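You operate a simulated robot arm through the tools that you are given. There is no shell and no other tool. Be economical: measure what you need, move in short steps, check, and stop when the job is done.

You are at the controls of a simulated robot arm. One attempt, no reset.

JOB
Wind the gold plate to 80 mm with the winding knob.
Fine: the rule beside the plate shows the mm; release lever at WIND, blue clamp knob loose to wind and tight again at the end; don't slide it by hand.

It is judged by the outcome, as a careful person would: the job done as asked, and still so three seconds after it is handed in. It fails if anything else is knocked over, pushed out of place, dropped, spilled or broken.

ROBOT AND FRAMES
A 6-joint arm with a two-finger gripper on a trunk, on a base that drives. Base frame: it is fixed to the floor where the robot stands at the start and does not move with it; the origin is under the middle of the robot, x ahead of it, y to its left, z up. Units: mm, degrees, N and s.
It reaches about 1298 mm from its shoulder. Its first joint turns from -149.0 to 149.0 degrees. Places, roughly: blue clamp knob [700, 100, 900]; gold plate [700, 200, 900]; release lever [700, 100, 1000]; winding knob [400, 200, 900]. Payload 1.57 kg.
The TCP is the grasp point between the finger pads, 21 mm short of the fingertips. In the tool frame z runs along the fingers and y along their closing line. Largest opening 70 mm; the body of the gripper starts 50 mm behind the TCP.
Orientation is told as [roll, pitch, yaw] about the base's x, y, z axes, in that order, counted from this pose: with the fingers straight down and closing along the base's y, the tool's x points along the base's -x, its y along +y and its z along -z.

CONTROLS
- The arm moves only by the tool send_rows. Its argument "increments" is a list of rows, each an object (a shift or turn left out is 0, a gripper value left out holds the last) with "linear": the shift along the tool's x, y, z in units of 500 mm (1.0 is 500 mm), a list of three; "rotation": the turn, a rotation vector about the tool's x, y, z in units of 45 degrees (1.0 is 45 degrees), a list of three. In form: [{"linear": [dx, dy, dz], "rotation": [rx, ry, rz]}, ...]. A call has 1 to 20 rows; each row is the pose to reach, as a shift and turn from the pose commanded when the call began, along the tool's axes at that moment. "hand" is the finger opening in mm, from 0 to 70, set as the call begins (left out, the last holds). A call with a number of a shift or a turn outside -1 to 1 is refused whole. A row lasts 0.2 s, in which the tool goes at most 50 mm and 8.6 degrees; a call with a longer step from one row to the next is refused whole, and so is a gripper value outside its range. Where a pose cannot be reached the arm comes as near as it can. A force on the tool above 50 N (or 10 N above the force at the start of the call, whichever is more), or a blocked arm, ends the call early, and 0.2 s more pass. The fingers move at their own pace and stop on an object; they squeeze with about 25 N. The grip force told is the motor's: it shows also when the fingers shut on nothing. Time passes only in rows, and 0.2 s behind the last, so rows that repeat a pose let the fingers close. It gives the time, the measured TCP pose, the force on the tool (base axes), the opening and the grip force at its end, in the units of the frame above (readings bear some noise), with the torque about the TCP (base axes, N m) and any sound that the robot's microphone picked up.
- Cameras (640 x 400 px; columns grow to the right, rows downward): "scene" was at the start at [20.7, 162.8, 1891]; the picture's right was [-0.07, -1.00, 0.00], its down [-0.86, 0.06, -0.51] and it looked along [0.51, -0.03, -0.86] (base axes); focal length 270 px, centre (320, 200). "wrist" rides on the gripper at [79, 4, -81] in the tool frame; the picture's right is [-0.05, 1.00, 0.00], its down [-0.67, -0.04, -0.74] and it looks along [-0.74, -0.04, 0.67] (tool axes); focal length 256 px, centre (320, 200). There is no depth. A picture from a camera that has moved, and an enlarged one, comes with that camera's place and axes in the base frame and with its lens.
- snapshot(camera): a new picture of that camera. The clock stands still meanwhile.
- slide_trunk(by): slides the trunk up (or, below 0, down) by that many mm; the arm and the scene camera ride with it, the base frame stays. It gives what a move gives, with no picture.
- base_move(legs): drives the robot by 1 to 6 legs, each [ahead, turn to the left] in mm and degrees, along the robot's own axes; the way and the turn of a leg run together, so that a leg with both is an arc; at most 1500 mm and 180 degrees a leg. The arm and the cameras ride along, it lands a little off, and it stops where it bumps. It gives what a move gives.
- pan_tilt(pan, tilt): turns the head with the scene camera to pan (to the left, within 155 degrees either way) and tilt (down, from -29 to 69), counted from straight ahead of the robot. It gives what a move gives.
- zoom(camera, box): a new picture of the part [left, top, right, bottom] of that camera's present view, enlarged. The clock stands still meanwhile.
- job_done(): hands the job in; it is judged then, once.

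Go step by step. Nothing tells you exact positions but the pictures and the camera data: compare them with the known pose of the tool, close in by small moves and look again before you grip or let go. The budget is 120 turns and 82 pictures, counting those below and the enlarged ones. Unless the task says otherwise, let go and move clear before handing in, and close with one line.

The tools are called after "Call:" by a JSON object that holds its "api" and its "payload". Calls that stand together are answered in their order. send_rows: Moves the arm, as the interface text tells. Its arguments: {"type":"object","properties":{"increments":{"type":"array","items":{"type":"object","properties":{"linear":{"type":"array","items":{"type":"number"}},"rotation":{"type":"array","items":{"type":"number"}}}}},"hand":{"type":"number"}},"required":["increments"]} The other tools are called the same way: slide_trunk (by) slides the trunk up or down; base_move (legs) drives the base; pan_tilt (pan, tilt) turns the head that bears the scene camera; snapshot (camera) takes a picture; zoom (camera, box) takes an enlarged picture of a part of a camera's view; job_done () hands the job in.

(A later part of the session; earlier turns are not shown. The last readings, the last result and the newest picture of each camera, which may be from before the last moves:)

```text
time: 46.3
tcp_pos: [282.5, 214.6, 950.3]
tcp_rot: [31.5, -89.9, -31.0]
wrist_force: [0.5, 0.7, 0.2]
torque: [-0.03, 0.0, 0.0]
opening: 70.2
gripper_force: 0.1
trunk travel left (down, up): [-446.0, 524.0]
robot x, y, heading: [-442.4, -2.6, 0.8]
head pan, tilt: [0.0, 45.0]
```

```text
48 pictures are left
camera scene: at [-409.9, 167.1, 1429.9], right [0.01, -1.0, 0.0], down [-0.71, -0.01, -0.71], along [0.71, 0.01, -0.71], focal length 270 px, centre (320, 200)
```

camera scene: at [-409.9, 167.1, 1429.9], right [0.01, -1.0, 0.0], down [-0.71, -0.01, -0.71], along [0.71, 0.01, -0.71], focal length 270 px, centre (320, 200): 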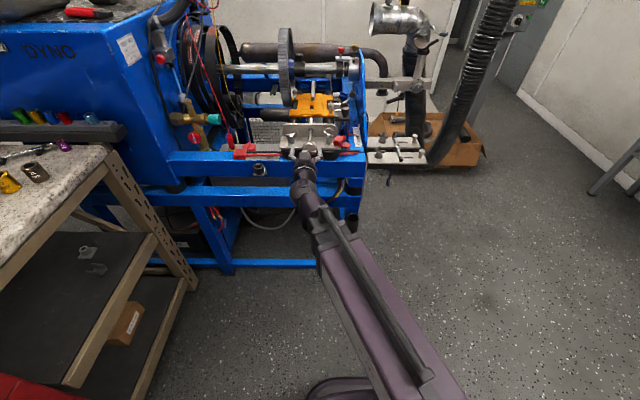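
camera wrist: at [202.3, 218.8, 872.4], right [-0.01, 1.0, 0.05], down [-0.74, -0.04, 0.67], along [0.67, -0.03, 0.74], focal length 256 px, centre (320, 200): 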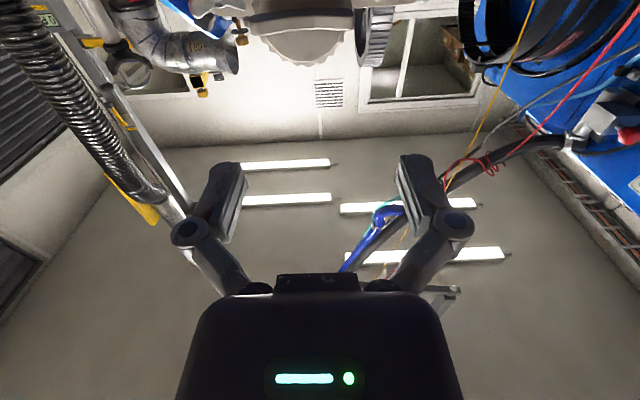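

The camera is under the gripper looking up. I'll roll the tool 180° so it sits on top and sees the knob.

Call:
{"api": "send_rows", "payload": {"increments": [{"rotation": [0, 0, 0.17]}, {"rotation": [0, 0, 0.34]}, {"rotation": [0, 0, 0.51]}, {"rotation": [0, 0, 0.68]}, {"rotation": [0, 0, 0.85]}, {"rotation": [0, 0, 1.0]}]}}

Call:
{"api": "send_rows", "payload": {"increments": [{"rotation": [0, 0, 0.17]}, {"rotation": [0, 0, 0.34]}, {"rotation": [0, 0, 0.51]}, {"rotation": [0, 0, 0.68]}, {"rotation": [0, 0, 0.85]}, {"rotation": [0, 0, 1.0]}]}}

Call:
{"api": "send_rows", "payload": {"increments": [{"rotation": [0, 0, 0.17]}, {"rotation": [0, 0, 0.34]}, {"rotation": [0, 0, 0.51]}, {"rotation": [0, 0, 0.68]}, {"rotation": [0, 0, 0.85]}, {"rotation": [0, 0, 1.0]}]}}

Call:
{"api": "send_rows", "payload": {"increments": [{"rotation": [0, 0, 0.17]}, {"rotation": [0, 0, 0.34]}, {"rotation": [0, 0, 0.51]}, {"rotation": [0, 0, 0.68]}, {"rotation": [0, 0, 0.85]}, {"rotation": [0, 0, 1.0]}]}}

Call:
{"api": "snapshot", "payload": {"camera": "wrist"}}

```text
time: 47.7
tcp_pos: [283.3, 213.9, 951.0]
tcp_rot: [89.9, -44.8, -89.4]
wrist_force: [0.4, -0.6, 0.2]
torque: [0.0, -0.01, 0.01]
opening: 70.1
gripper_force: 0.1
trunk travel left (down, up): [-446.0, 524.0]
robot x, y, heading: [-447.6, -2.6, 0.4]
head pan, tilt: [0.0, 45.0]
```

```text
time: 49.1
tcp_pos: [285.8, 210.5, 941.5]
tcp_rot: [87.3, -0.9, -89.0]
wrist_force: [0.6, 0.1, 0.1]
torque: [0.0, 0.0, 0.02]
opening: 70.0
gripper_force: 0.0
out of reach, approached as far as the arm can: row 6
trunk travel left (down, up): [-446.0, 524.0]
robot x, y, heading: [-444.0, -6.3, 0.5]
head pan, tilt: [0.0, 45.0]
```

```text
time: 50.5
tcp_pos: [309.6, 116.9, 936.3]
tcp_rot: [84.1, 44.7, -86.7]
wrist_force: [-0.3, -0.3, 0.4]
torque: [-0.01, -0.01, 0.03]
opening: 70.0
gripper_force: 0.0
out of reach, approached as far as the arm can: row 1, 2, 3, 4, 5, 6
trunk travel left (down, up): [-446.0, 524.0]
robot x, y, heading: [-440.8, -5.2, 0.6]
head pan, tilt: [0.0, 45.0]
```

```text
time: 51.9
tcp_pos: [312.0, 96.1, 937.4]
tcp_rot: [2.2, 85.9, -169.2]
wrist_force: [-0.1, 0.5, 0.2]
torque: [0.0, 0.02, 0.0]
opening: 70.0
gripper_force: 0.1
out of reach, approached as far as the arm can: row 3, 4, 5, 6
trunk travel left (down, up): [-446.0, 524.0]
robot x, y, heading: [-439.0, -5.5, 0.0]
head pan, tilt: [0.0, 45.0]
```

```text
47 pictures are left
camera wrist: at [238.1, 82.2, 1023.5], right [0.14, -0.99, -0.05], down [-0.79, -0.08, -0.61], along [0.6, 0.13, -0.79], focal length 256 px, centre (320, 200)
```

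wrist: 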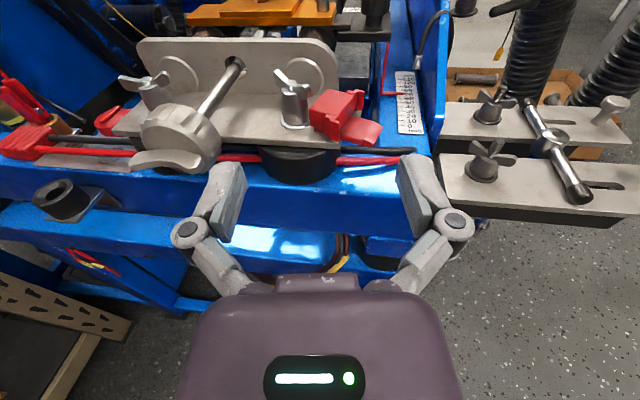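

The roll is limited in that direction, but this view shows the knob well. I'll zoom in on it and on the rule.

Call:
{"api": "zoom", "payload": {"camera": "wrist", "box": [80, 20, 280, 190]}}

Call:
{"api": "zoom", "payload": {"camera": "wrist", "box": [360, 60, 460, 140]}}

```text
2.35 times, centred on (180, 105) of wrist
camera zoom: at [238.1, 82.2, 1023.5], right [0.14, -0.99, -0.05], down [-0.79, -0.08, -0.61], along [0.6, 0.13, -0.79], focal length 602 px, centre (649, 424)
```

zoom: 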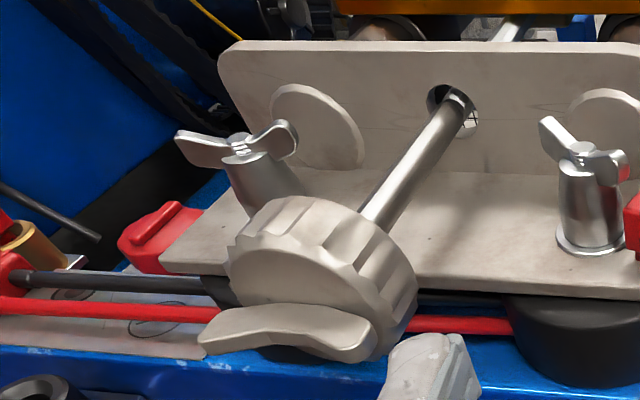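

```text
5.00 times, centred on (410, 100) of wrist
camera zoom: at [238.1, 82.2, 1023.5], right [0.14, -0.99, -0.05], down [-0.79, -0.08, -0.61], along [0.6, 0.13, -0.79], focal length 1280 px, centre (-130, 700)
```

zoom: 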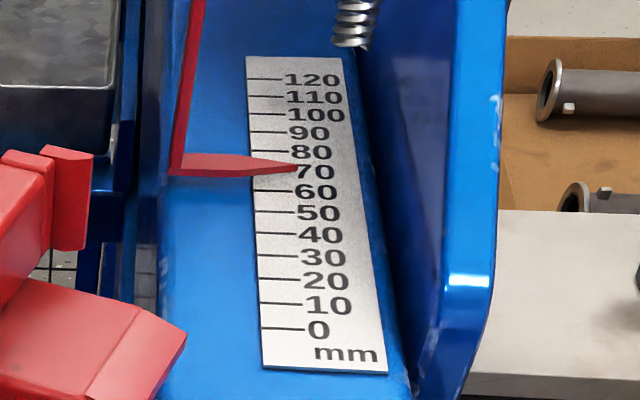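

The knob is a scalloped disc with a roughly horizontal grip bar, at about (355–380, 216, 903), and the pointer reads about 64 after parallax correction. I'll roll back to the sideways camera position so the fingers close vertically, and test the roll range.

Call:
{"api": "send_rows", "payload": {"increments": [{"rotation": [0, 0, -0.17]}, {"rotation": [0, 0, -0.34]}, {"rotation": [0, 0, -0.51]}, {"rotation": [0, 0, -0.68]}, {"rotation": [0, 0, -0.85]}, {"rotation": [0, 0, -1.0]}]}}

Call:
{"api": "send_rows", "payload": {"increments": [{"rotation": [0, 0, -0.17]}, {"rotation": [0, 0, -0.34]}, {"rotation": [0, 0, -0.51]}, {"rotation": [0, 0, -0.68]}, {"rotation": [0, 0, -0.85]}, {"rotation": [0, 0, -1.0]}]}}

```text
time: 53.3
tcp_pos: [313.0, 95.1, 937.1]
tcp_rot: [84.1, 44.4, -86.7]
wrist_force: [0.0, 0.0, 0.5]
torque: [0.0, -0.04, -0.02]
opening: 69.9
gripper_force: 0.0
trunk travel left (down, up): [-446.0, 524.0]
robot x, y, heading: [-444.0, -3.6, 0.3]
head pan, tilt: [0.0, 45.0]
```

```text
time: 54.7
tcp_pos: [312.0, 95.8, 935.9]
tcp_rot: [85.8, -0.4, -82.6]
wrist_force: [0.2, -0.4, 0.2]
torque: [0.02, 0.0, 0.0]
opening: 70.1
gripper_force: 0.0
trunk travel left (down, up): [-446.0, 524.0]
robot x, y, heading: [-446.3, -2.5, 0.5]
head pan, tilt: [0.0, 45.0]
```

Correcting the small tilt and moving in front of the knob at x≈300, fingers closing vertically.

Call:
{"api": "send_rows", "payload": {"increments": [{"linear": [0.06, 0, 0.0], "rotation": [-0.05, -0.08, 0]}, {"linear": [0.12, 0, 0.0], "rotation": [-0.093, -0.164, 0]}, {"linear": [0.19, 0, 0.005], "rotation": [-0.093, -0.164, 0]}, {"linear": [0.241, 0, 0.007], "rotation": [-0.093, -0.164, 0]}, {"linear": [0.241, 0, 0.007], "rotation": [-0.093, -0.164, 0]}]}}

Call:
{"api": "slide_trunk", "payload": {"by": -46}}

Call:
{"api": "snapshot", "payload": {"camera": "wrist"}}

```text
time: 55.9
tcp_pos: [299.5, 213.0, 941.9]
tcp_rot: [87.6, -1.6, -89.6]
wrist_force: [-0.6, -0.4, -0.5]
torque: [-0.02, 0.0, -0.01]
opening: 70.0
gripper_force: 0.0
out of reach, approached as far as the arm can: row 1, 2, 3, 4, 5
trunk travel left (down, up): [-446.0, 524.0]
robot x, y, heading: [-443.0, -1.7, 0.1]
head pan, tilt: [0.0, 45.0]
```

```text
time: 56.8
tcp_pos: [300.2, 212.0, 896.8]
tcp_rot: [87.5, -1.6, -89.5]
wrist_force: [0.1, 0.7, -0.8]
torque: [-0.01, 0.01, -0.01]
opening: 69.6
gripper_force: 0.0
trunk travel left (down, up): [-400.0, 570.0]
robot x, y, heading: [-445.1, -1.4, 0.5]
head pan, tilt: [0.0, 45.0]
```

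```text
44 pictures are left
camera wrist: at [219.4, 291.2, 903.4], right [0.04, -0.03, 1.0], down [-0.74, -0.67, 0.01], along [0.67, -0.74, -0.05], focal length 256 px, centre (320, 200)
```

wrist: 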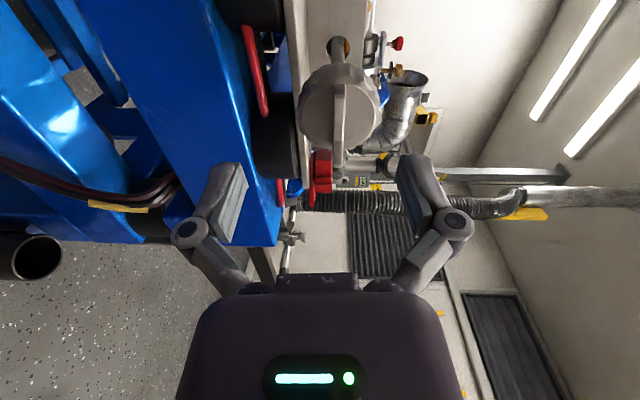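

I'm in front of the bar and it sits about 8 mm above the tool axis. I'll fix the residual 2.5° pitch and 1.6° roll and raise the trunk a little.

Call:
{"api": "send_rows", "payload": {"increments": [{"rotation": [-0.056, 0, 0.036]}, {"rotation": [-0.056, 0, 0.036]}]}}

Call:
{"api": "slide_trunk", "payload": {"by": 5}}

Call:
{"api": "zoom", "payload": {"camera": "wrist", "box": [200, 40, 480, 220]}}

```text
time: 57.4
tcp_pos: [300.8, 212.5, 897.0]
tcp_rot: [87.4, -1.6, -89.4]
wrist_force: [-0.6, 0.2, 0.2]
torque: [-0.03, -0.01, 0.02]
opening: 70.0
gripper_force: 0.1
out of reach, approached as far as the arm can: row 1, 2
trunk travel left (down, up): [-400.0, 570.0]
robot x, y, heading: [-442.3, -5.5, 0.4]
head pan, tilt: [0.0, 45.0]
```

```text
time: 58.0
tcp_pos: [300.2, 213.1, 902.0]
tcp_rot: [87.5, -1.7, -89.5]
wrist_force: [0.4, 0.4, -0.8]
torque: [-0.03, 0.0, 0.02]
opening: 69.9
gripper_force: 0.1
trunk travel left (down, up): [-405.0, 565.0]
robot x, y, heading: [-441.0, -2.1, 0.5]
head pan, tilt: [0.0, 45.0]
```

```text
2.22 times, centred on (340, 130) of wrist
camera zoom: at [219.4, 291.3, 908.4], right [0.04, -0.03, 1.0], down [-0.74, -0.67, 0.02], along [0.67, -0.74, -0.05], focal length 569 px, centre (276, 356)
```

zoom: 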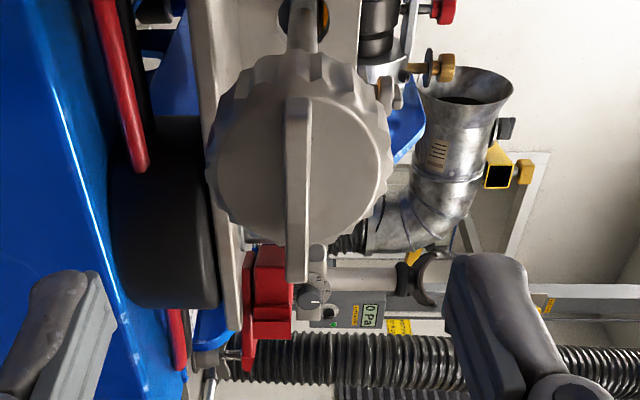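

Roll is at its joint limit here, so I'll back off 2° and level the pitch. Then I'll line up on the bar (y≈208, z≈907), narrow the fingers to 30 mm and come forward part way.

Call:
{"api": "send_rows", "payload": {"increments": [{"linear": [-0.004, 0, 0], "rotation": [-0.03, 0, -0.03]}, {"linear": [-0.008, 0, 0], "rotation": [-0.056, 0, -0.06]}, {"linear": [-0.008, 0, 0], "rotation": [-0.056, 0, -0.06]}], "hand": 30}}

Call:
{"api": "slide_trunk", "payload": {"by": 4}}

Call:
{"api": "send_rows", "payload": {"increments": [{"linear": [0, 0, 0.02]}, {"linear": [0, 0, 0.04]}, {"linear": [0, 0, 0.05]}]}}

Call:
{"api": "zoom", "payload": {"camera": "wrist", "box": [200, 40, 480, 220]}}

```text
time: 58.8
tcp_pos: [300.7, 208.1, 906.6]
tcp_rot: [89.0, -4.8, -89.3]
wrist_force: [0.3, 0.3, 0.5]
torque: [-0.02, 0.01, -0.02]
opening: 30.1
gripper_force: 0.1
out of reach, approached as far as the arm can: row 2, 3
trunk travel left (down, up): [-405.0, 565.0]
robot x, y, heading: [-445.1, -3.9, 0.4]
head pan, tilt: [0.0, 45.0]
```

```text
time: 59.3
tcp_pos: [300.4, 207.6, 910.5]
tcp_rot: [88.9, -4.9, -89.2]
wrist_force: [0.0, 0.0, 0.4]
torque: [-0.01, -0.01, 0.02]
opening: 30.0
gripper_force: 0.0
trunk travel left (down, up): [-409.0, 561.0]
robot x, y, heading: [-444.0, -3.4, 0.6]
head pan, tilt: [0.0, 45.0]
```

```text
time: 60.1
tcp_pos: [326.0, 207.1, 910.0]
tcp_rot: [88.8, -4.8, -89.3]
wrist_force: [0.6, -0.8, 0.0]
torque: [0.04, 0.02, 0.0]
opening: 30.1
gripper_force: 0.1
trunk travel left (down, up): [-409.0, 561.0]
robot x, y, heading: [-445.5, 1.4, 0.9]
head pan, tilt: [0.0, 45.0]
```

```text
2.22 times, centred on (340, 130) of wrist
camera zoom: at [244.1, 286.0, 910.3], right [0.02, 0.03, 1.0], down [-0.74, -0.68, 0.04], along [0.68, -0.74, 0.01], focal length 569 px, centre (276, 356)
```

zoom: 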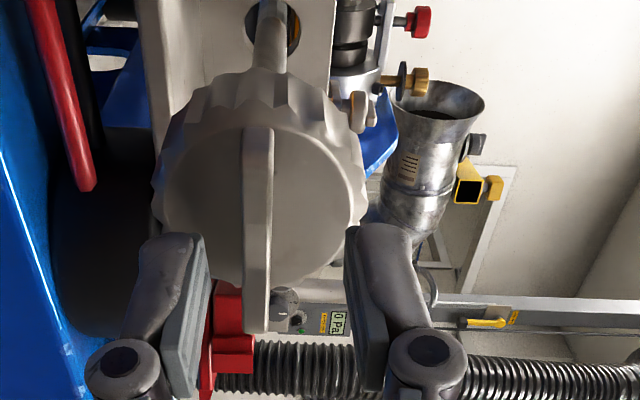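

The bar lies between the fingers but about 5 mm low. I'll lower 5 mm, advance 13 mm and check.

Call:
{"api": "slide_trunk", "payload": {"by": -5}}

Call:
{"api": "send_rows", "payload": {"increments": [{"linear": [0, 0, 0.014]}, {"linear": [0, 0, 0.026]}, {"linear": [0, 0, 0.026]}]}}

Call:
{"api": "zoom", "payload": {"camera": "wrist", "box": [200, 40, 480, 220]}}

```text
time: 60.6
tcp_pos: [324.8, 206.9, 905.5]
tcp_rot: [88.8, -4.8, -89.3]
wrist_force: [0.3, -0.7, -0.3]
torque: [-0.01, 0.01, 0.0]
opening: 29.9
gripper_force: 0.0
trunk travel left (down, up): [-404.0, 566.0]
robot x, y, heading: [-444.9, -4.8, 0.5]
head pan, tilt: [0.0, 45.0]
```

```text
time: 61.4
tcp_pos: [337.7, 208.3, 904.8]
tcp_rot: [88.9, -4.8, -89.2]
wrist_force: [-1.9, 0.6, -0.4]
torque: [-0.01, -0.03, 0.0]
opening: 30.2
gripper_force: 0.0
trunk travel left (down, up): [-404.0, 566.0]
robot x, y, heading: [-443.3, -2.2, 0.6]
head pan, tilt: [0.0, 45.0]
```

```text
2.22 times, centred on (340, 130) of wrist
camera zoom: at [256.7, 285.7, 905.3], right [0.02, 0.03, 1.0], down [-0.74, -0.68, 0.04], along [0.68, -0.74, 0.01], focal length 569 px, centre (276, 356)
```

zoom: 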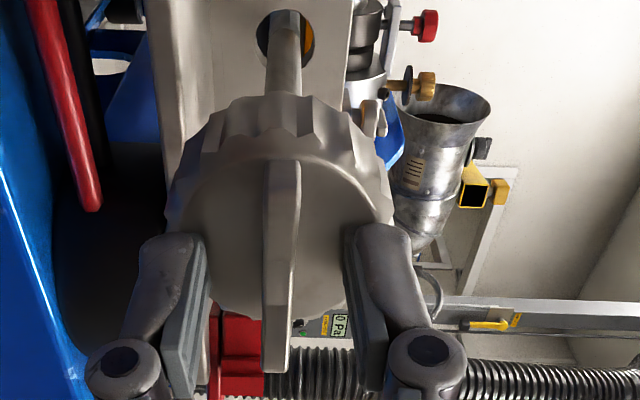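

The bar is centred between the pads and the tips overlap it by about 10 mm. I'll advance 3 mm and close.

Call:
{"api": "send_rows", "payload": {"increments": [{"linear": [0, 0, 0.006]}, {"linear": [0, 0, 0.006]}]}}

Call:
{"api": "send_rows", "payload": {"increments": [{"linear": [0, 0, 0]}, {"linear": [0, 0, 0]}, {"linear": [0, 0, 0]}], "hand": 0}}

```text
time: 62.0
tcp_pos: [338.8, 207.2, 906.4]
tcp_rot: [88.9, -4.8, -89.4]
wrist_force: [-22.7, 0.8, 1.9]
torque: [0.01, -0.45, 0.01]
opening: 31.6
gripper_force: 1.1
trunk travel left (down, up): [-404.0, 566.0]
robot x, y, heading: [-444.8, -3.3, 0.4]
head pan, tilt: [0.0, 45.0]
```

```text
time: 62.7
tcp_pos: [338.1, 206.7, 904.3]
tcp_rot: [88.8, -4.7, -89.3]
wrist_force: [-10.6, 0.2, 2.7]
torque: [-0.05, -0.32, -0.22]
opening: 6.4
gripper_force: 32.3
trunk travel left (down, up): [-404.0, 566.0]
robot x, y, heading: [-443.0, -5.4, 0.4]
head pan, tilt: [0.0, 45.0]
stopped in row 3: the force on the tool passed its limit at 53 N (the readings are from after the stop); the commanded pose is now the measured one
```

Bar gripped (6 mm). Turning −45° (counter-clockwise as seen from the robot) and watching.

Call:
{"api": "send_rows", "payload": {"increments": [{"linear": [0, 0, -0.002], "rotation": [0, 0, -0.15]}, {"linear": [0, 0, -0.002], "rotation": [0, 0, -0.3]}, {"linear": [0, 0, -0.002], "rotation": [0, 0, -0.45]}, {"linear": [0, 0, -0.002], "rotation": [0, 0, -0.6]}, {"linear": [0, 0, -0.002], "rotation": [0, 0, -0.75]}, {"linear": [0, 0, -0.002], "rotation": [0, 0, -0.9]}, {"linear": [0, 0, -0.002], "rotation": [0, 0, -1.0]}]}}

Call:
{"api": "snapshot", "payload": {"camera": "wrist"}}

Call:
{"api": "zoom", "payload": {"camera": "scene", "box": [270, 70, 380, 180]}}

```text
time: 64.3
tcp_pos: [336.7, 209.0, 906.6]
tcp_rot: [88.3, -49.8, -88.0]
wrist_force: [8.1, 10.9, 35.9]
torque: [0.01, -0.63, 0.16]
opening: 6.3
gripper_force: 32.2
trunk travel left (down, up): [-404.0, 566.0]
robot x, y, heading: [-444.7, -3.9, 0.6]
head pan, tilt: [0.0, 45.0]
```

```text
40 pictures are left
camera wrist: at [255.1, 261.5, 851.3], right [0.0, 0.73, 0.68], down [-0.73, -0.47, 0.5], along [0.68, -0.5, 0.53], focal length 256 px, centre (320, 200)
```

wrist: 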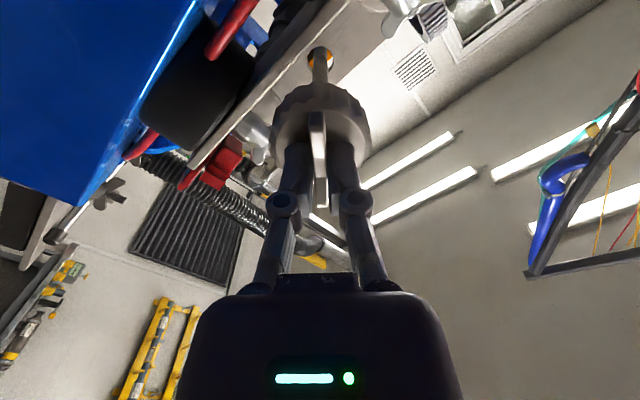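

```text
3.64 times, centred on (325, 125) of scene
camera zoom: at [-412.8, 167.2, 1388.1], right [0.01, -1.0, 0.0], down [-0.71, -0.01, -0.71], along [0.71, 0.01, -0.71], focal length 982 px, centre (302, 473)
```

zoom: 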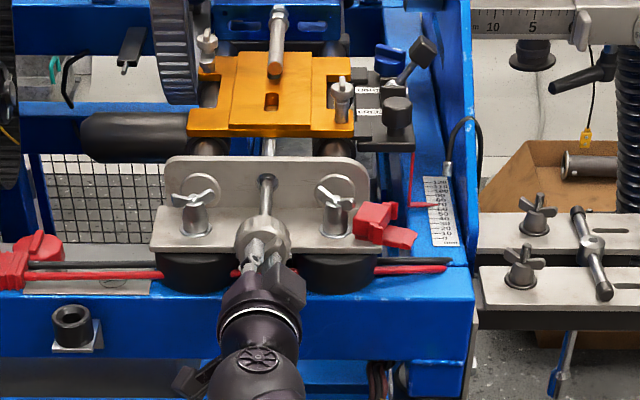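

It turns smoothly. I'll relieve the upward force with a small trunk raise and take a rule zoom as reference, then continue.

Call:
{"api": "slide_trunk", "payload": {"by": 2}}

Call:
{"api": "zoom", "payload": {"camera": "scene", "box": [375, 112, 415, 142]}}

Call:
{"api": "send_rows", "payload": {"increments": [{"rotation": [0, 0, -0.15]}, {"rotation": [0, 0, -0.3]}, {"rotation": [0, 0, -0.45]}, {"rotation": [0, 0, -0.6]}, {"rotation": [0, 0, -0.75]}, {"rotation": [0, 0, -0.9]}, {"rotation": [0, 0, -1.0]}]}}

```text
time: 64.8
tcp_pos: [337.3, 208.3, 906.7]
tcp_rot: [88.1, -49.6, -87.8]
wrist_force: [-5.4, 13.8, 4.6]
torque: [0.07, 0.06, 0.3]
opening: 6.1
gripper_force: 32.0
trunk travel left (down, up): [-406.0, 564.0]
robot x, y, heading: [-443.6, -6.3, 0.6]
head pan, tilt: [0.0, 45.0]
```

```text
13.33 times, centred on (395, 127) of scene
camera zoom: at [-411.1, 168.2, 1389.3], right [0.01, -1.0, 0.0], down [-0.71, -0.01, -0.71], along [0.71, 0.01, -0.71], focal length 3600 px, centre (-680, 1173)
```

zoom: 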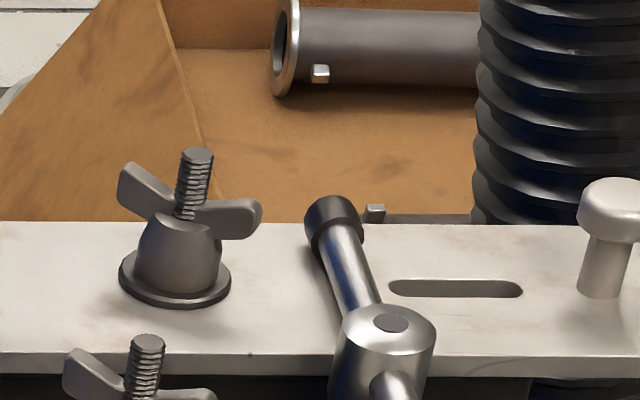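

```text
time: 66.4
tcp_pos: [337.6, 209.2, 906.9]
tcp_rot: [-75.9, -85.0, 76.6]
wrist_force: [-28.0, 18.4, -11.8]
torque: [0.01, 0.84, -0.08]
opening: 6.0
gripper_force: 32.6
trunk travel left (down, up): [-406.0, 564.0]
robot x, y, heading: [-445.8, -2.7, 0.6]
head pan, tilt: [0.0, 45.0]
```

Call:
{"api": "send_rows", "payload": {"increments": [{"linear": [0, 0.003, -0.003], "rotation": [0, 0, -0.15]}, {"linear": [0, 0.003, -0.003], "rotation": [0, 0, -0.3]}, {"linear": [0, 0.003, -0.003], "rotation": [0, 0, -0.45]}, {"linear": [0, 0.003, -0.003], "rotation": [0, 0, -0.6]}, {"linear": [0, 0.003, -0.003], "rotation": [0, 0, -0.75]}, {"linear": [0, 0.003, -0.003], "rotation": [0, 0, -0.9]}, {"linear": [0, 0.003, -0.003], "rotation": [0, 0, -1.0]}]}}

Call:
{"api": "zoom", "payload": {"camera": "scene", "box": [338, 112, 378, 142]}}

```text
time: 68.0
tcp_pos: [337.9, 209.7, 905.9]
tcp_rot: [-88.3, -40.2, 89.5]
wrist_force: [1.0, 18.8, 3.1]
torque: [0.01, 0.01, -0.44]
opening: 6.1
gripper_force: 31.7
trunk travel left (down, up): [-406.0, 564.0]
robot x, y, heading: [-444.3, -7.4, 0.2]
head pan, tilt: [0.0, 45.0]
```

```text
13.33 times, centred on (358, 127) of scene
camera zoom: at [-410.2, 168.8, 1389.7], right [0.01, -1.0, 0.0], down [-0.71, -0.01, -0.71], along [0.71, 0.01, -0.71], focal length 3600 px, centre (-187, 1173)
```

zoom: 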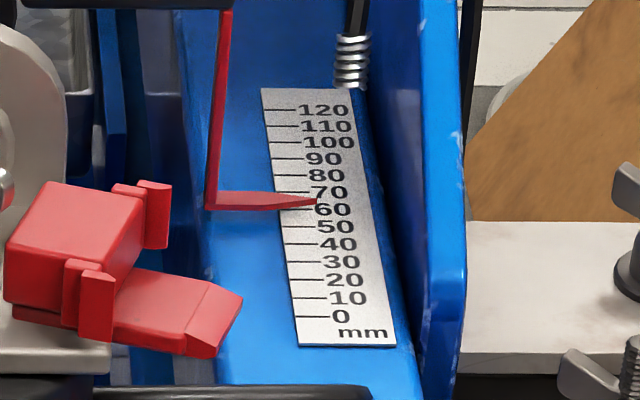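

Under the same viewing slope the pointer dropped from about 73 to 64.5, so this direction winds the plate back (about 0.06 mm/°). I need the other direction, so I'll turn +135° back, with small force corrections.

Call:
{"api": "send_rows", "payload": {"increments": [{"linear": [0, 0.001, 0], "rotation": [0, 0, 0.15]}, {"linear": [0, 0.001, 0], "rotation": [0, 0, 0.3]}, {"linear": [0, 0.001, 0], "rotation": [0, 0, 0.45]}, {"linear": [0, 0.001, 0], "rotation": [0, 0, 0.6]}, {"linear": [0, 0.001, 0], "rotation": [0, 0, 0.75]}, {"linear": [0, 0.001, 0], "rotation": [0, 0, 0.9]}, {"linear": [0, 0.001, 0], "rotation": [0, 0, 1.0]}]}}

Call:
{"api": "send_rows", "payload": {"increments": [{"rotation": [0, 0, 0.15]}, {"rotation": [0, 0, 0.3]}, {"rotation": [0, 0, 0.45]}, {"rotation": [0, 0, 0.6]}, {"rotation": [0, 0, 0.75]}, {"rotation": [0, 0, 0.9]}, {"rotation": [0, 0, 1.0]}]}}

Call:
{"api": "send_rows", "payload": {"increments": [{"rotation": [0, 0, 0.15]}, {"rotation": [0, 0, 0.3]}, {"rotation": [0, 0, 0.45]}, {"rotation": [0, 0, 0.6]}, {"rotation": [0, 0, 0.75]}, {"rotation": [0, 0, 0.9]}, {"rotation": [0, 0, 1.0]}]}}

Call:
{"api": "zoom", "payload": {"camera": "scene", "box": [338, 112, 378, 142]}}

```text
time: 69.6
tcp_pos: [338.8, 208.4, 906.9]
tcp_rot: [-74.2, -85.2, 75.0]
wrist_force: [3.9, 13.6, 4.8]
torque: [0.02, -0.18, 0.24]
opening: 6.3
gripper_force: 31.5
trunk travel left (down, up): [-406.0, 564.0]
robot x, y, heading: [-440.6, -4.8, 0.6]
head pan, tilt: [0.0, 45.0]
```

```text
time: 71.2
tcp_pos: [337.8, 209.7, 906.1]
tcp_rot: [88.0, -49.5, -87.9]
wrist_force: [1.2, 4.5, 0.3]
torque: [-0.01, 0.21, 0.27]
opening: 5.9
gripper_force: 32.4
trunk travel left (down, up): [-406.0, 564.0]
robot x, y, heading: [-440.8, -3.8, 0.7]
head pan, tilt: [0.0, 45.0]
```

```text
time: 72.8
tcp_pos: [337.4, 208.2, 905.8]
tcp_rot: [88.6, -4.5, -89.3]
wrist_force: [-11.3, -6.8, -20.7]
torque: [-0.03, 0.16, 0.49]
opening: 6.1
gripper_force: 31.9
trunk travel left (down, up): [-406.0, 564.0]
robot x, y, heading: [-444.9, -7.5, 0.3]
head pan, tilt: [0.0, 45.0]
```

```text
13.33 times, centred on (358, 127) of scene
camera zoom: at [-409.2, 166.9, 1389.6], right [0.01, -1.0, 0.0], down [-0.71, -0.01, -0.71], along [0.71, 0.01, -0.71], focal length 3600 px, centre (-187, 1173)
```

zoom: 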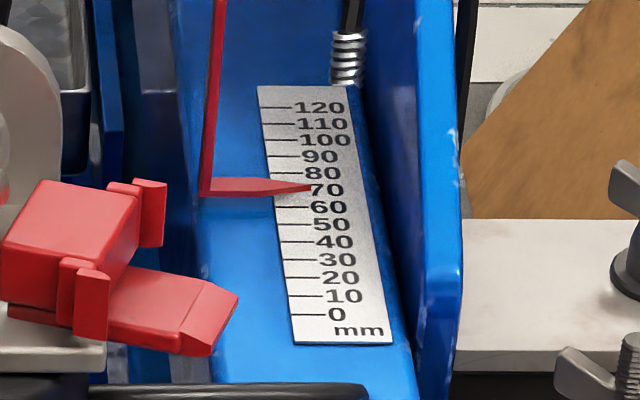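

Clockwise moves it forward: 64.4→71 apparent over 135°, about 0.049 mm/°. I'll release, back off 30 mm, roll −180° and regrip for the forward stroke.

Call:
{"api": "send_rows", "payload": {"increments": [{"linear": [0, 0, 0]}, {"linear": [0, 0, 0]}, {"linear": [0, 0, -0.03]}, {"linear": [0, 0, -0.06]}, {"linear": [0, 0, -0.06]}], "hand": 30}}

Call:
{"api": "send_rows", "payload": {"increments": [{"rotation": [0, 0, -0.17]}, {"rotation": [0, 0, -0.34]}, {"rotation": [0, 0, -0.51]}, {"rotation": [0, 0, -0.68]}, {"rotation": [0, 0, -0.85]}, {"rotation": [0, 0, -1.0]}]}}

Call:
{"api": "send_rows", "payload": {"increments": [{"rotation": [0, 0, -0.17]}, {"rotation": [0, 0, -0.34]}, {"rotation": [0, 0, -0.51]}, {"rotation": [0, 0, -0.68]}, {"rotation": [0, 0, -0.85]}, {"rotation": [0, 0, -1.0]}]}}

Call:
{"api": "send_rows", "payload": {"increments": [{"rotation": [0, 0, -0.17]}, {"rotation": [0, 0, -0.34]}, {"rotation": [0, 0, -0.51]}, {"rotation": [0, 0, -0.68]}, {"rotation": [0, 0, -0.85]}, {"rotation": [0, 0, -1.0]}]}}

Call:
{"api": "send_rows", "payload": {"increments": [{"rotation": [0, 0, -0.17]}, {"rotation": [0, 0, -0.34]}, {"rotation": [0, 0, -0.51]}, {"rotation": [0, 0, -0.68]}, {"rotation": [0, 0, -0.85]}, {"rotation": [0, 0, -1.0]}]}}

Call:
{"api": "zoom", "payload": {"camera": "wrist", "box": [180, 20, 460, 220]}}

```text
time: 74.0
tcp_pos: [306.8, 208.9, 906.9]
tcp_rot: [88.7, -4.7, -89.2]
wrist_force: [1.1, 0.0, 0.7]
torque: [0.0, 0.02, 0.03]
opening: 30.0
gripper_force: 0.0
trunk travel left (down, up): [-406.0, 564.0]
robot x, y, heading: [-440.8, -2.1, 0.5]
head pan, tilt: [0.0, 45.0]
```

```text
time: 75.4
tcp_pos: [307.1, 208.6, 906.3]
tcp_rot: [88.1, -49.7, -87.9]
wrist_force: [0.9, 0.7, 0.0]
torque: [-0.01, 0.02, 0.0]
opening: 30.2
gripper_force: 0.1
trunk travel left (down, up): [-406.0, 564.0]
robot x, y, heading: [-444.9, -6.6, 0.6]
head pan, tilt: [0.0, 45.0]
```

```text
time: 76.8
tcp_pos: [307.5, 207.8, 907.8]
tcp_rot: [-75.7, -85.0, 76.4]
wrist_force: [-0.4, -0.5, -0.4]
torque: [-0.01, 0.01, 0.0]
opening: 29.9
gripper_force: 0.1
trunk travel left (down, up): [-406.0, 564.0]
robot x, y, heading: [-445.0, -2.4, 0.3]
head pan, tilt: [0.0, 45.0]
```

```text
time: 78.2
tcp_pos: [307.5, 207.2, 906.7]
tcp_rot: [-88.5, -40.1, 89.6]
wrist_force: [-0.7, -0.1, 0.9]
torque: [0.01, 0.0, -0.01]
opening: 30.1
gripper_force: 0.0
trunk travel left (down, up): [-406.0, 564.0]
robot x, y, heading: [-443.5, -1.4, 0.5]
head pan, tilt: [0.0, 45.0]
```

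```text
time: 79.6
tcp_pos: [308.5, 209.2, 906.7]
tcp_rot: [-88.8, 4.8, 90.7]
wrist_force: [0.2, 0.3, 0.8]
torque: [-0.02, -0.02, -0.04]
opening: 29.9
gripper_force: 0.1
trunk travel left (down, up): [-406.0, 564.0]
robot x, y, heading: [-441.7, -3.2, 0.6]
head pan, tilt: [0.0, 45.0]
```

```text
2.00 times, centred on (320, 120) of wrist
camera zoom: at [228.0, 128.6, 912.0], right [-0.02, -0.03, -1.0], down [-0.75, 0.66, 0.0], along [0.66, 0.75, -0.04], focal length 512 px, centre (320, 360)
```

zoom: 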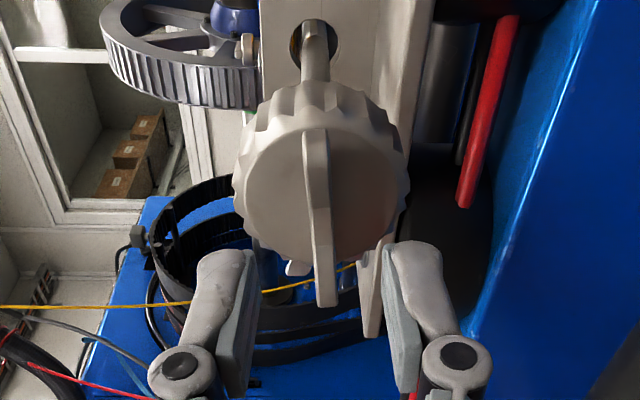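

Aligned on the bar again. Advance, grip and wind +180°.

Call:
{"api": "send_rows", "payload": {"increments": [{"linear": [0, 0, 0.03]}, {"linear": [0, 0, 0.058]}, {"linear": [0, 0, 0.058]}]}}

Call:
{"api": "send_rows", "payload": {"increments": [{"linear": [0, 0, 0]}, {"linear": [0, 0, 0]}, {"linear": [0, 0, 0]}], "hand": 0}}

Call:
{"api": "send_rows", "payload": {"increments": [{"rotation": [0, 0, 0.15]}, {"rotation": [0, 0, 0.3]}, {"rotation": [0, 0, 0.45]}, {"rotation": [0, 0, 0.6]}, {"rotation": [0, 0, 0.75]}, {"rotation": [0, 0, 0.9]}, {"rotation": [0, 0, 1.0]}]}}

Call:
{"api": "send_rows", "payload": {"increments": [{"rotation": [0, 0, 0.15]}, {"rotation": [0, 0, 0.3]}, {"rotation": [0, 0, 0.45]}, {"rotation": [0, 0, 0.6]}, {"rotation": [0, 0, 0.75]}, {"rotation": [0, 0, 0.9]}, {"rotation": [0, 0, 1.0]}]}}

Call:
{"api": "send_rows", "payload": {"increments": [{"rotation": [0, 0, 0.15]}, {"rotation": [0, 0, 0.3]}, {"rotation": [0, 0, 0.45]}, {"rotation": [0, 0, 0.6]}, {"rotation": [0, 0, 0.75]}, {"rotation": [0, 0, 0.9]}, {"rotation": [0, 0, 1.0]}]}}

Call:
{"api": "send_rows", "payload": {"increments": [{"rotation": [0, 0, 0.15]}, {"rotation": [0, 0, 0.3]}, {"rotation": [0, 0, 0.45]}, {"rotation": [0, 0, 0.6]}, {"rotation": [0, 0, 0.75]}, {"rotation": [0, 0, 0.9]}, {"rotation": [0, 0, 1.0]}]}}

Call:
{"api": "zoom", "payload": {"camera": "scene", "box": [338, 112, 378, 142]}}

```text
time: 80.4
tcp_pos: [336.6, 207.9, 906.0]
tcp_rot: [-88.6, 4.8, 90.6]
wrist_force: [-0.1, -0.4, -0.1]
torque: [-0.01, -0.01, 0.0]
opening: 29.9
gripper_force: 0.2
trunk travel left (down, up): [-406.0, 564.0]
robot x, y, heading: [-444.0, -2.5, 0.4]
head pan, tilt: [0.0, 45.0]
```

```text
time: 81.2
tcp_pos: [335.9, 209.1, 904.7]
tcp_rot: [-88.6, 4.6, 90.7]
wrist_force: [-10.7, -1.8, -18.4]
torque: [0.02, 0.2, 0.17]
opening: 6.5
gripper_force: 32.4
trunk travel left (down, up): [-406.0, 564.0]
robot x, y, heading: [-444.1, -2.9, 0.4]
head pan, tilt: [0.0, 45.0]
```

```text
time: 82.8
tcp_pos: [336.9, 209.0, 905.5]
tcp_rot: [-88.2, -40.5, 89.6]
wrist_force: [-12.4, 3.9, -17.6]
torque: [0.0, -0.4, 0.37]
opening: 6.5
gripper_force: 32.3
trunk travel left (down, up): [-406.0, 564.0]
robot x, y, heading: [-443.3, -7.3, 0.7]
head pan, tilt: [0.0, 45.0]
```

```text
time: 84.4
tcp_pos: [337.9, 208.8, 906.0]
tcp_rot: [-74.1, -85.2, 74.7]
wrist_force: [6.8, 2.6, 1.4]
torque: [-0.02, -0.7, 0.08]
opening: 6.1
gripper_force: 32.1
trunk travel left (down, up): [-406.0, 564.0]
robot x, y, heading: [-442.3, -1.6, 0.3]
head pan, tilt: [0.0, 45.0]
```

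```text
time: 86.0
tcp_pos: [337.7, 208.6, 906.0]
tcp_rot: [88.0, -49.6, -87.9]
wrist_force: [6.7, -4.9, -0.3]
torque: [-0.01, 0.02, -0.09]
opening: 6.6
gripper_force: 31.8
trunk travel left (down, up): [-406.0, 564.0]
robot x, y, heading: [-445.6, -3.8, 0.8]
head pan, tilt: [0.0, 45.0]
```

```text
time: 87.6
tcp_pos: [337.3, 208.6, 905.2]
tcp_rot: [88.7, -4.5, -89.3]
wrist_force: [-3.4, -6.6, -17.1]
torque: [-0.05, 0.17, 0.82]
opening: 6.4
gripper_force: 31.7
trunk travel left (down, up): [-406.0, 564.0]
robot x, y, heading: [-443.5, -3.1, 0.5]
head pan, tilt: [0.0, 45.0]
```

```text
13.33 times, centred on (358, 127) of scene
camera zoom: at [-408.7, 167.0, 1389.7], right [0.01, -1.0, 0.0], down [-0.71, -0.01, -0.71], along [0.71, 0.01, -0.71], focal length 3600 px, centre (-187, 1173)
```

zoom: 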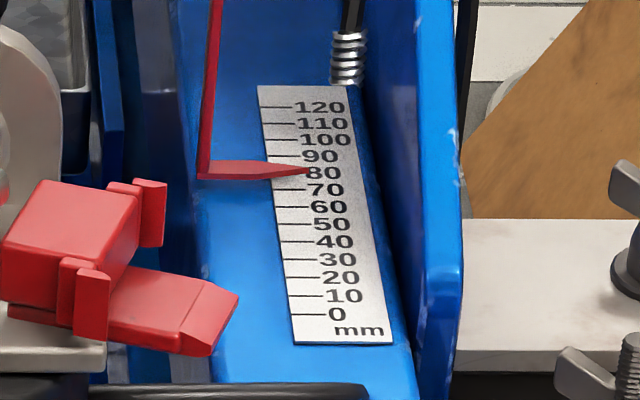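

Apparent reading is now about 80.6, but this slanted view adds parallax because the pointer sits above the rule; the true value is perhaps 74. I'll release, back off and raise the trunk for a second, steeper look.

Call:
{"api": "send_rows", "payload": {"increments": [{"linear": [0, 0, 0]}, {"linear": [0, 0, 0]}, {"linear": [0, 0, -0.03]}, {"linear": [0, 0, -0.06]}, {"linear": [0, 0, -0.06]}], "hand": 30}}

Call:
{"api": "slide_trunk", "payload": {"by": 560}}

Call:
{"api": "snapshot", "payload": {"camera": "scene"}}

```text
time: 88.8
tcp_pos: [306.5, 210.0, 906.6]
tcp_rot: [88.7, -4.8, -89.4]
wrist_force: [-1.2, -0.2, -0.4]
torque: [-0.02, 0.05, 0.02]
opening: 30.0
gripper_force: 0.1
trunk travel left (down, up): [-406.0, 564.0]
robot x, y, heading: [-438.7, -1.4, 0.6]
head pan, tilt: [0.0, 45.0]
```

```text
refused: 560 is not a number from -400 to 400
```

```text
33 pictures are left
camera scene: at [-410.1, 167.1, 1389.9], right [0.01, -1.0, 0.0], down [-0.71, -0.01, -0.71], along [0.71, 0.01, -0.71], focal length 270 px, centre (320, 200)
```

scene: 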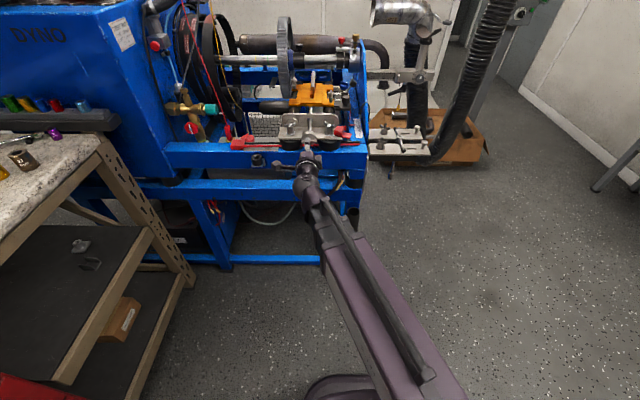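

Call:
{"api": "slide_trunk", "payload": {"by": 400}}

Call:
{"api": "slide_trunk", "payload": {"by": 160}}

Call:
{"api": "snapshot", "payload": {"camera": "scene"}}

```text
time: 92.7
tcp_pos: [306.7, 209.0, 1306.0]
tcp_rot: [88.7, -4.7, -89.3]
wrist_force: [0.1, 0.4, -0.2]
torque: [0.0, 0.0, -0.01]
opening: 30.2
gripper_force: 0.0
trunk travel left (down, up): [-806.0, 164.0]
robot x, y, heading: [-443.3, -3.2, 0.4]
head pan, tilt: [0.0, 45.0]
```

```text
time: 94.5
tcp_pos: [306.7, 210.5, 1466.6]
tcp_rot: [88.7, -4.7, -89.3]
wrist_force: [0.1, 0.3, -0.8]
torque: [-0.01, -0.02, 0.01]
opening: 30.2
gripper_force: 0.0
trunk travel left (down, up): [-966.0, 4.0]
robot x, y, heading: [-445.3, -5.3, 0.6]
head pan, tilt: [0.0, 45.0]
```

```text
32 pictures are left
camera scene: at [-410.0, 167.2, 1949.8], right [0.01, -1.0, 0.0], down [-0.71, -0.01, -0.71], along [0.71, 0.01, -0.71], focal length 270 px, centre (320, 200)
```

scene: 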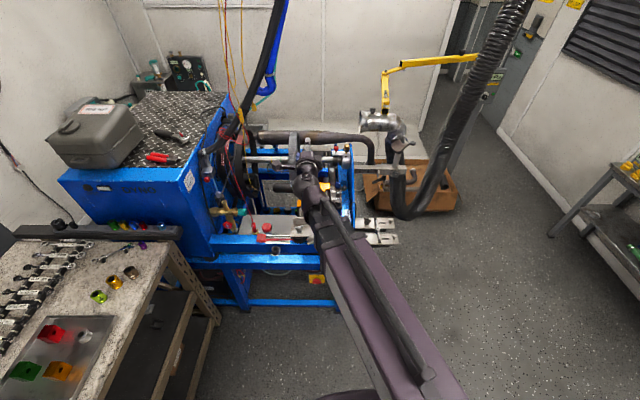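

Call:
{"api": "zoom", "payload": {"camera": "scene", "box": [325, 185, 373, 221]}}

```text
11.11 times, centred on (349, 203) of scene
camera zoom: at [-410.0, 167.2, 1949.8], right [0.01, -1.0, 0.0], down [-0.71, -0.01, -0.71], along [0.71, 0.01, -0.71], focal length 3000 px, centre (-2, 167)
```

zoom: 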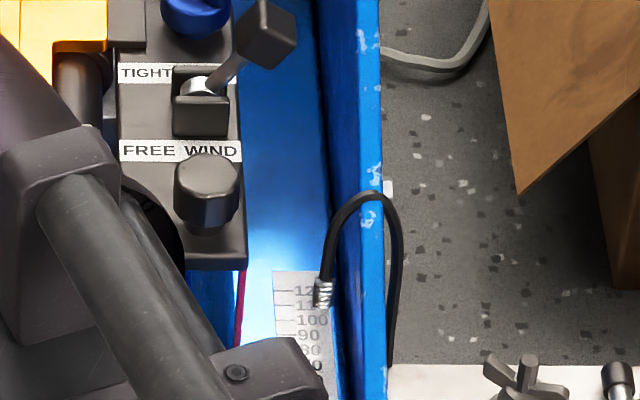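

The arm hides the pointer from here. I'll swing the tool 100 mm to the left up here for a clear view.

Call:
{"api": "send_rows", "payload": {"increments": [{"linear": [0.08, 0, 0]}, {"linear": [0.16, 0, 0]}, {"linear": [0.2, 0, 0]}, {"linear": [0.2, 0, 0]}]}}

Call:
{"api": "zoom", "payload": {"camera": "scene", "box": [335, 200, 371, 227]}}

```text
time: 95.5
tcp_pos: [306.6, 307.1, 1464.6]
tcp_rot: [88.4, -4.8, -89.3]
wrist_force: [-0.2, -0.2, 0.9]
torque: [0.02, -0.01, 0.03]
opening: 29.9
gripper_force: 0.0
out of reach, approached as far as the arm can: row 2, 3, 4
trunk travel left (down, up): [-966.0, 4.0]
robot x, y, heading: [-445.0, -5.6, 0.6]
head pan, tilt: [0.0, 45.0]
```

```text
14.81 times, centred on (353, 214) of scene
camera zoom: at [-410.0, 166.7, 1949.9], right [0.01, -1.0, 0.0], down [-0.71, -0.01, -0.71], along [0.71, 0.01, -0.71], focal length 4000 px, centre (-169, 0)
```

zoom: 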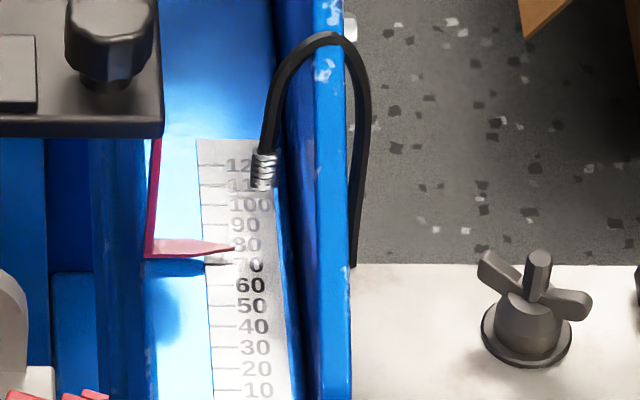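

From the two viewing slopes the true value is about 75.5, so about 80–90° more is needed. I'll return, lower, roll −180° and check alignment before gripping.

Call:
{"api": "send_rows", "payload": {"increments": [{"linear": [-0.08, 0, 0]}, {"linear": [-0.16, 0, 0]}, {"linear": [-0.197, 0, 0]}, {"linear": [-0.197, 0, 0]}]}}

Call:
{"api": "send_rows", "payload": {"increments": [{"rotation": [0, 0, -0.17]}, {"rotation": [0, 0, -0.34]}, {"rotation": [0, 0, -0.51]}, {"rotation": [0, 0, -0.68]}, {"rotation": [0, 0, -0.85]}, {"rotation": [0, 0, -1.0]}]}}

Call:
{"api": "send_rows", "payload": {"increments": [{"rotation": [0, 0, -0.17]}, {"rotation": [0, 0, -0.34]}, {"rotation": [0, 0, -0.51]}, {"rotation": [0, 0, -0.68]}, {"rotation": [0, 0, -0.85]}, {"rotation": [0, 0, -1.0]}]}}

Call:
{"api": "send_rows", "payload": {"increments": [{"rotation": [0, 0, -0.17]}, {"rotation": [0, 0, -0.34]}, {"rotation": [0, 0, -0.51]}, {"rotation": [0, 0, -0.68]}, {"rotation": [0, 0, -0.85]}, {"rotation": [0, 0, -1.0]}]}}

Call:
{"api": "send_rows", "payload": {"increments": [{"rotation": [0, 0, -0.17]}, {"rotation": [0, 0, -0.34]}, {"rotation": [0, 0, -0.51]}, {"rotation": [0, 0, -0.68]}, {"rotation": [0, 0, -0.85]}, {"rotation": [0, 0, -1.0]}]}}

Call:
{"api": "slide_trunk", "payload": {"by": -400}}

Call:
{"api": "slide_trunk", "payload": {"by": -160}}

Call:
{"api": "zoom", "payload": {"camera": "wrist", "box": [180, 20, 460, 220]}}

```text
time: 96.5
tcp_pos: [307.5, 209.7, 1466.7]
tcp_rot: [88.8, -4.7, -89.3]
wrist_force: [0.5, 0.6, 0.2]
torque: [-0.02, 0.02, -0.01]
opening: 29.9
gripper_force: 0.0
out of reach, approached as far as the arm can: row 1, 2, 3, 4
trunk travel left (down, up): [-966.0, 4.0]
robot x, y, heading: [-442.4, -4.6, 0.5]
head pan, tilt: [0.0, 45.0]
```

```text
time: 97.9
tcp_pos: [308.1, 210.7, 1466.5]
tcp_rot: [88.1, -49.8, -87.9]
wrist_force: [-0.7, -0.6, -0.3]
torque: [-0.02, 0.04, -0.03]
opening: 30.2
gripper_force: 0.0
trunk travel left (down, up): [-966.0, 4.0]
robot x, y, heading: [-446.9, -4.1, 0.4]
head pan, tilt: [0.0, 45.0]
```

```text
time: 99.3
tcp_pos: [306.9, 209.3, 1466.7]
tcp_rot: [-75.2, -85.0, 75.8]
wrist_force: [0.6, 1.6, -0.3]
torque: [-0.02, -0.01, -0.02]
opening: 30.0
gripper_force: 0.1
trunk travel left (down, up): [-966.0, 4.0]
robot x, y, heading: [-444.6, -5.9, 0.6]
head pan, tilt: [0.0, 45.0]
```

```text
time: 100.7
tcp_pos: [306.9, 210.3, 1465.4]
tcp_rot: [-88.5, -40.1, 89.7]
wrist_force: [0.3, -0.1, 0.3]
torque: [0.03, 0.0, 0.02]
opening: 30.2
gripper_force: 0.1
trunk travel left (down, up): [-966.0, 4.0]
robot x, y, heading: [-444.6, -3.3, 0.3]
head pan, tilt: [0.0, 45.0]
```

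```text
time: 102.1
tcp_pos: [307.4, 208.9, 1466.9]
tcp_rot: [-88.8, 4.8, 90.7]
wrist_force: [0.1, 0.0, -0.2]
torque: [0.03, 0.0, 0.02]
opening: 29.9
gripper_force: 0.1
trunk travel left (down, up): [-966.0, 4.0]
robot x, y, heading: [-441.9, -2.3, 0.4]
head pan, tilt: [0.0, 45.0]
```

```text
time: 105.9
tcp_pos: [308.5, 209.2, 1067.5]
tcp_rot: [-88.8, 4.7, 90.7]
wrist_force: [-1.1, -0.3, 0.9]
torque: [-0.02, 0.0, -0.03]
opening: 30.1
gripper_force: 0.1
trunk travel left (down, up): [-566.0, 404.0]
robot x, y, heading: [-444.2, -4.3, 0.4]
head pan, tilt: [0.0, 45.0]
```

```text
time: 107.8
tcp_pos: [308.1, 209.3, 906.6]
tcp_rot: [-88.8, 4.7, 90.7]
wrist_force: [0.2, 0.3, -0.3]
torque: [-0.01, 0.02, 0.0]
opening: 30.1
gripper_force: 0.0
trunk travel left (down, up): [-406.0, 564.0]
robot x, y, heading: [-444.7, -1.5, 0.4]
head pan, tilt: [0.0, 45.0]
```

```text
2.00 times, centred on (320, 120) of wrist
camera zoom: at [228.0, 129.5, 912.0], right [-0.02, -0.03, -1.0], down [-0.75, 0.66, 0.0], along [0.66, 0.75, -0.03], focal length 512 px, centre (320, 360)
```

zoom: 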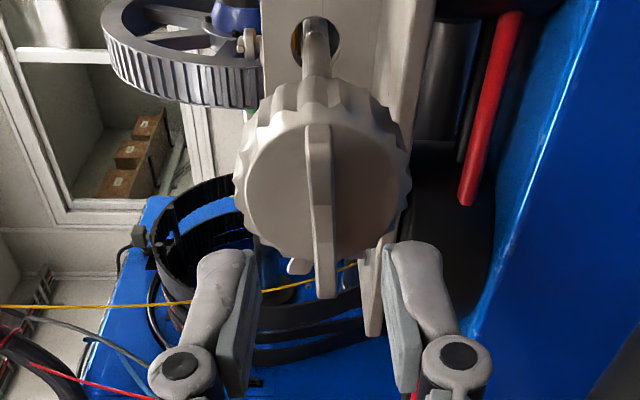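

Aligned. Grip and wind +75°, then read.

Call:
{"api": "send_rows", "payload": {"increments": [{"linear": [0, 0, 0.03]}, {"linear": [0, 0, 0.058]}, {"linear": [0, 0, 0.058]}]}}

Call:
{"api": "send_rows", "payload": {"increments": [{"linear": [0, 0, 0]}, {"linear": [0, 0, 0]}, {"linear": [0, 0, 0]}], "hand": 0}}

Call:
{"api": "send_rows", "payload": {"increments": [{"rotation": [0, 0, 0.15]}, {"rotation": [0, 0, 0.3]}, {"rotation": [0, 0, 0.45]}, {"rotation": [0, 0, 0.6]}, {"rotation": [0, 0, 0.75]}, {"rotation": [0, 0, 0.9]}, {"rotation": [0, 0, 1.0]}]}}

Call:
{"api": "send_rows", "payload": {"increments": [{"rotation": [0, 0, 0.15]}, {"rotation": [0, 0, 0.3]}, {"rotation": [0, 0, 0.45]}, {"rotation": [0, 0, 0.6]}, {"rotation": [0, 0, 0.667]}]}}

Call:
{"api": "zoom", "payload": {"camera": "scene", "box": [338, 112, 370, 136]}}

```text
time: 108.5
tcp_pos: [336.1, 210.2, 905.8]
tcp_rot: [-88.7, 4.7, 90.7]
wrist_force: [1.2, -0.3, 0.0]
torque: [0.03, 0.02, 0.0]
opening: 30.0
gripper_force: 0.0
trunk travel left (down, up): [-406.0, 564.0]
robot x, y, heading: [-441.1, -3.2, 0.4]
head pan, tilt: [0.0, 45.0]
```

```text
time: 109.3
tcp_pos: [334.9, 210.5, 905.3]
tcp_rot: [-88.7, 4.6, 90.7]
wrist_force: [-14.6, -2.9, -26.5]
torque: [0.07, 0.38, 0.13]
opening: 6.4
gripper_force: 31.9
trunk travel left (down, up): [-406.0, 564.0]
robot x, y, heading: [-442.6, -5.8, 0.4]
head pan, tilt: [0.0, 45.0]
```

```text
time: 111.0
tcp_pos: [336.8, 210.4, 907.4]
tcp_rot: [-88.4, -40.4, 89.5]
wrist_force: [-6.0, -4.0, -8.8]
torque: [0.01, -0.57, 0.29]
opening: 6.5
gripper_force: 31.6
trunk travel left (down, up): [-406.0, 564.0]
robot x, y, heading: [-442.7, -6.2, 0.7]
head pan, tilt: [0.0, 45.0]
```

```text
time: 112.2
tcp_pos: [336.4, 209.4, 906.5]
tcp_rot: [-86.3, -70.4, 87.2]
wrist_force: [15.2, -4.4, 16.0]
torque: [-0.05, -0.57, -0.02]
opening: 6.3
gripper_force: 32.0
trunk travel left (down, up): [-406.0, 564.0]
robot x, y, heading: [-443.9, -4.2, 0.4]
head pan, tilt: [0.0, 45.0]
```

```text
16.00 times, centred on (354, 124) of scene
camera zoom: at [-410.1, 166.4, 1390.2], right [0.01, -1.0, 0.0], down [-0.71, -0.01, -0.71], along [0.71, 0.01, -0.71], focal length 4320 px, centre (-224, 1416)
```

zoom: 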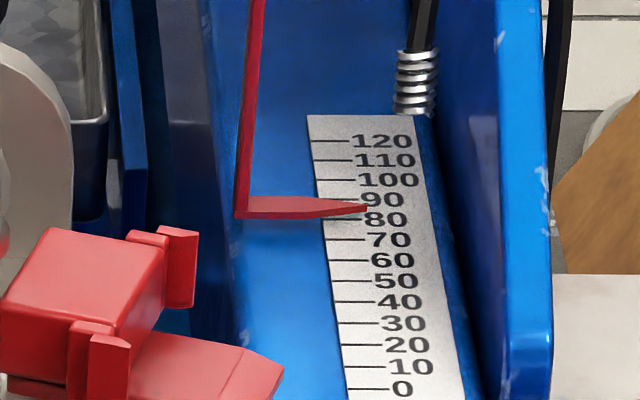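

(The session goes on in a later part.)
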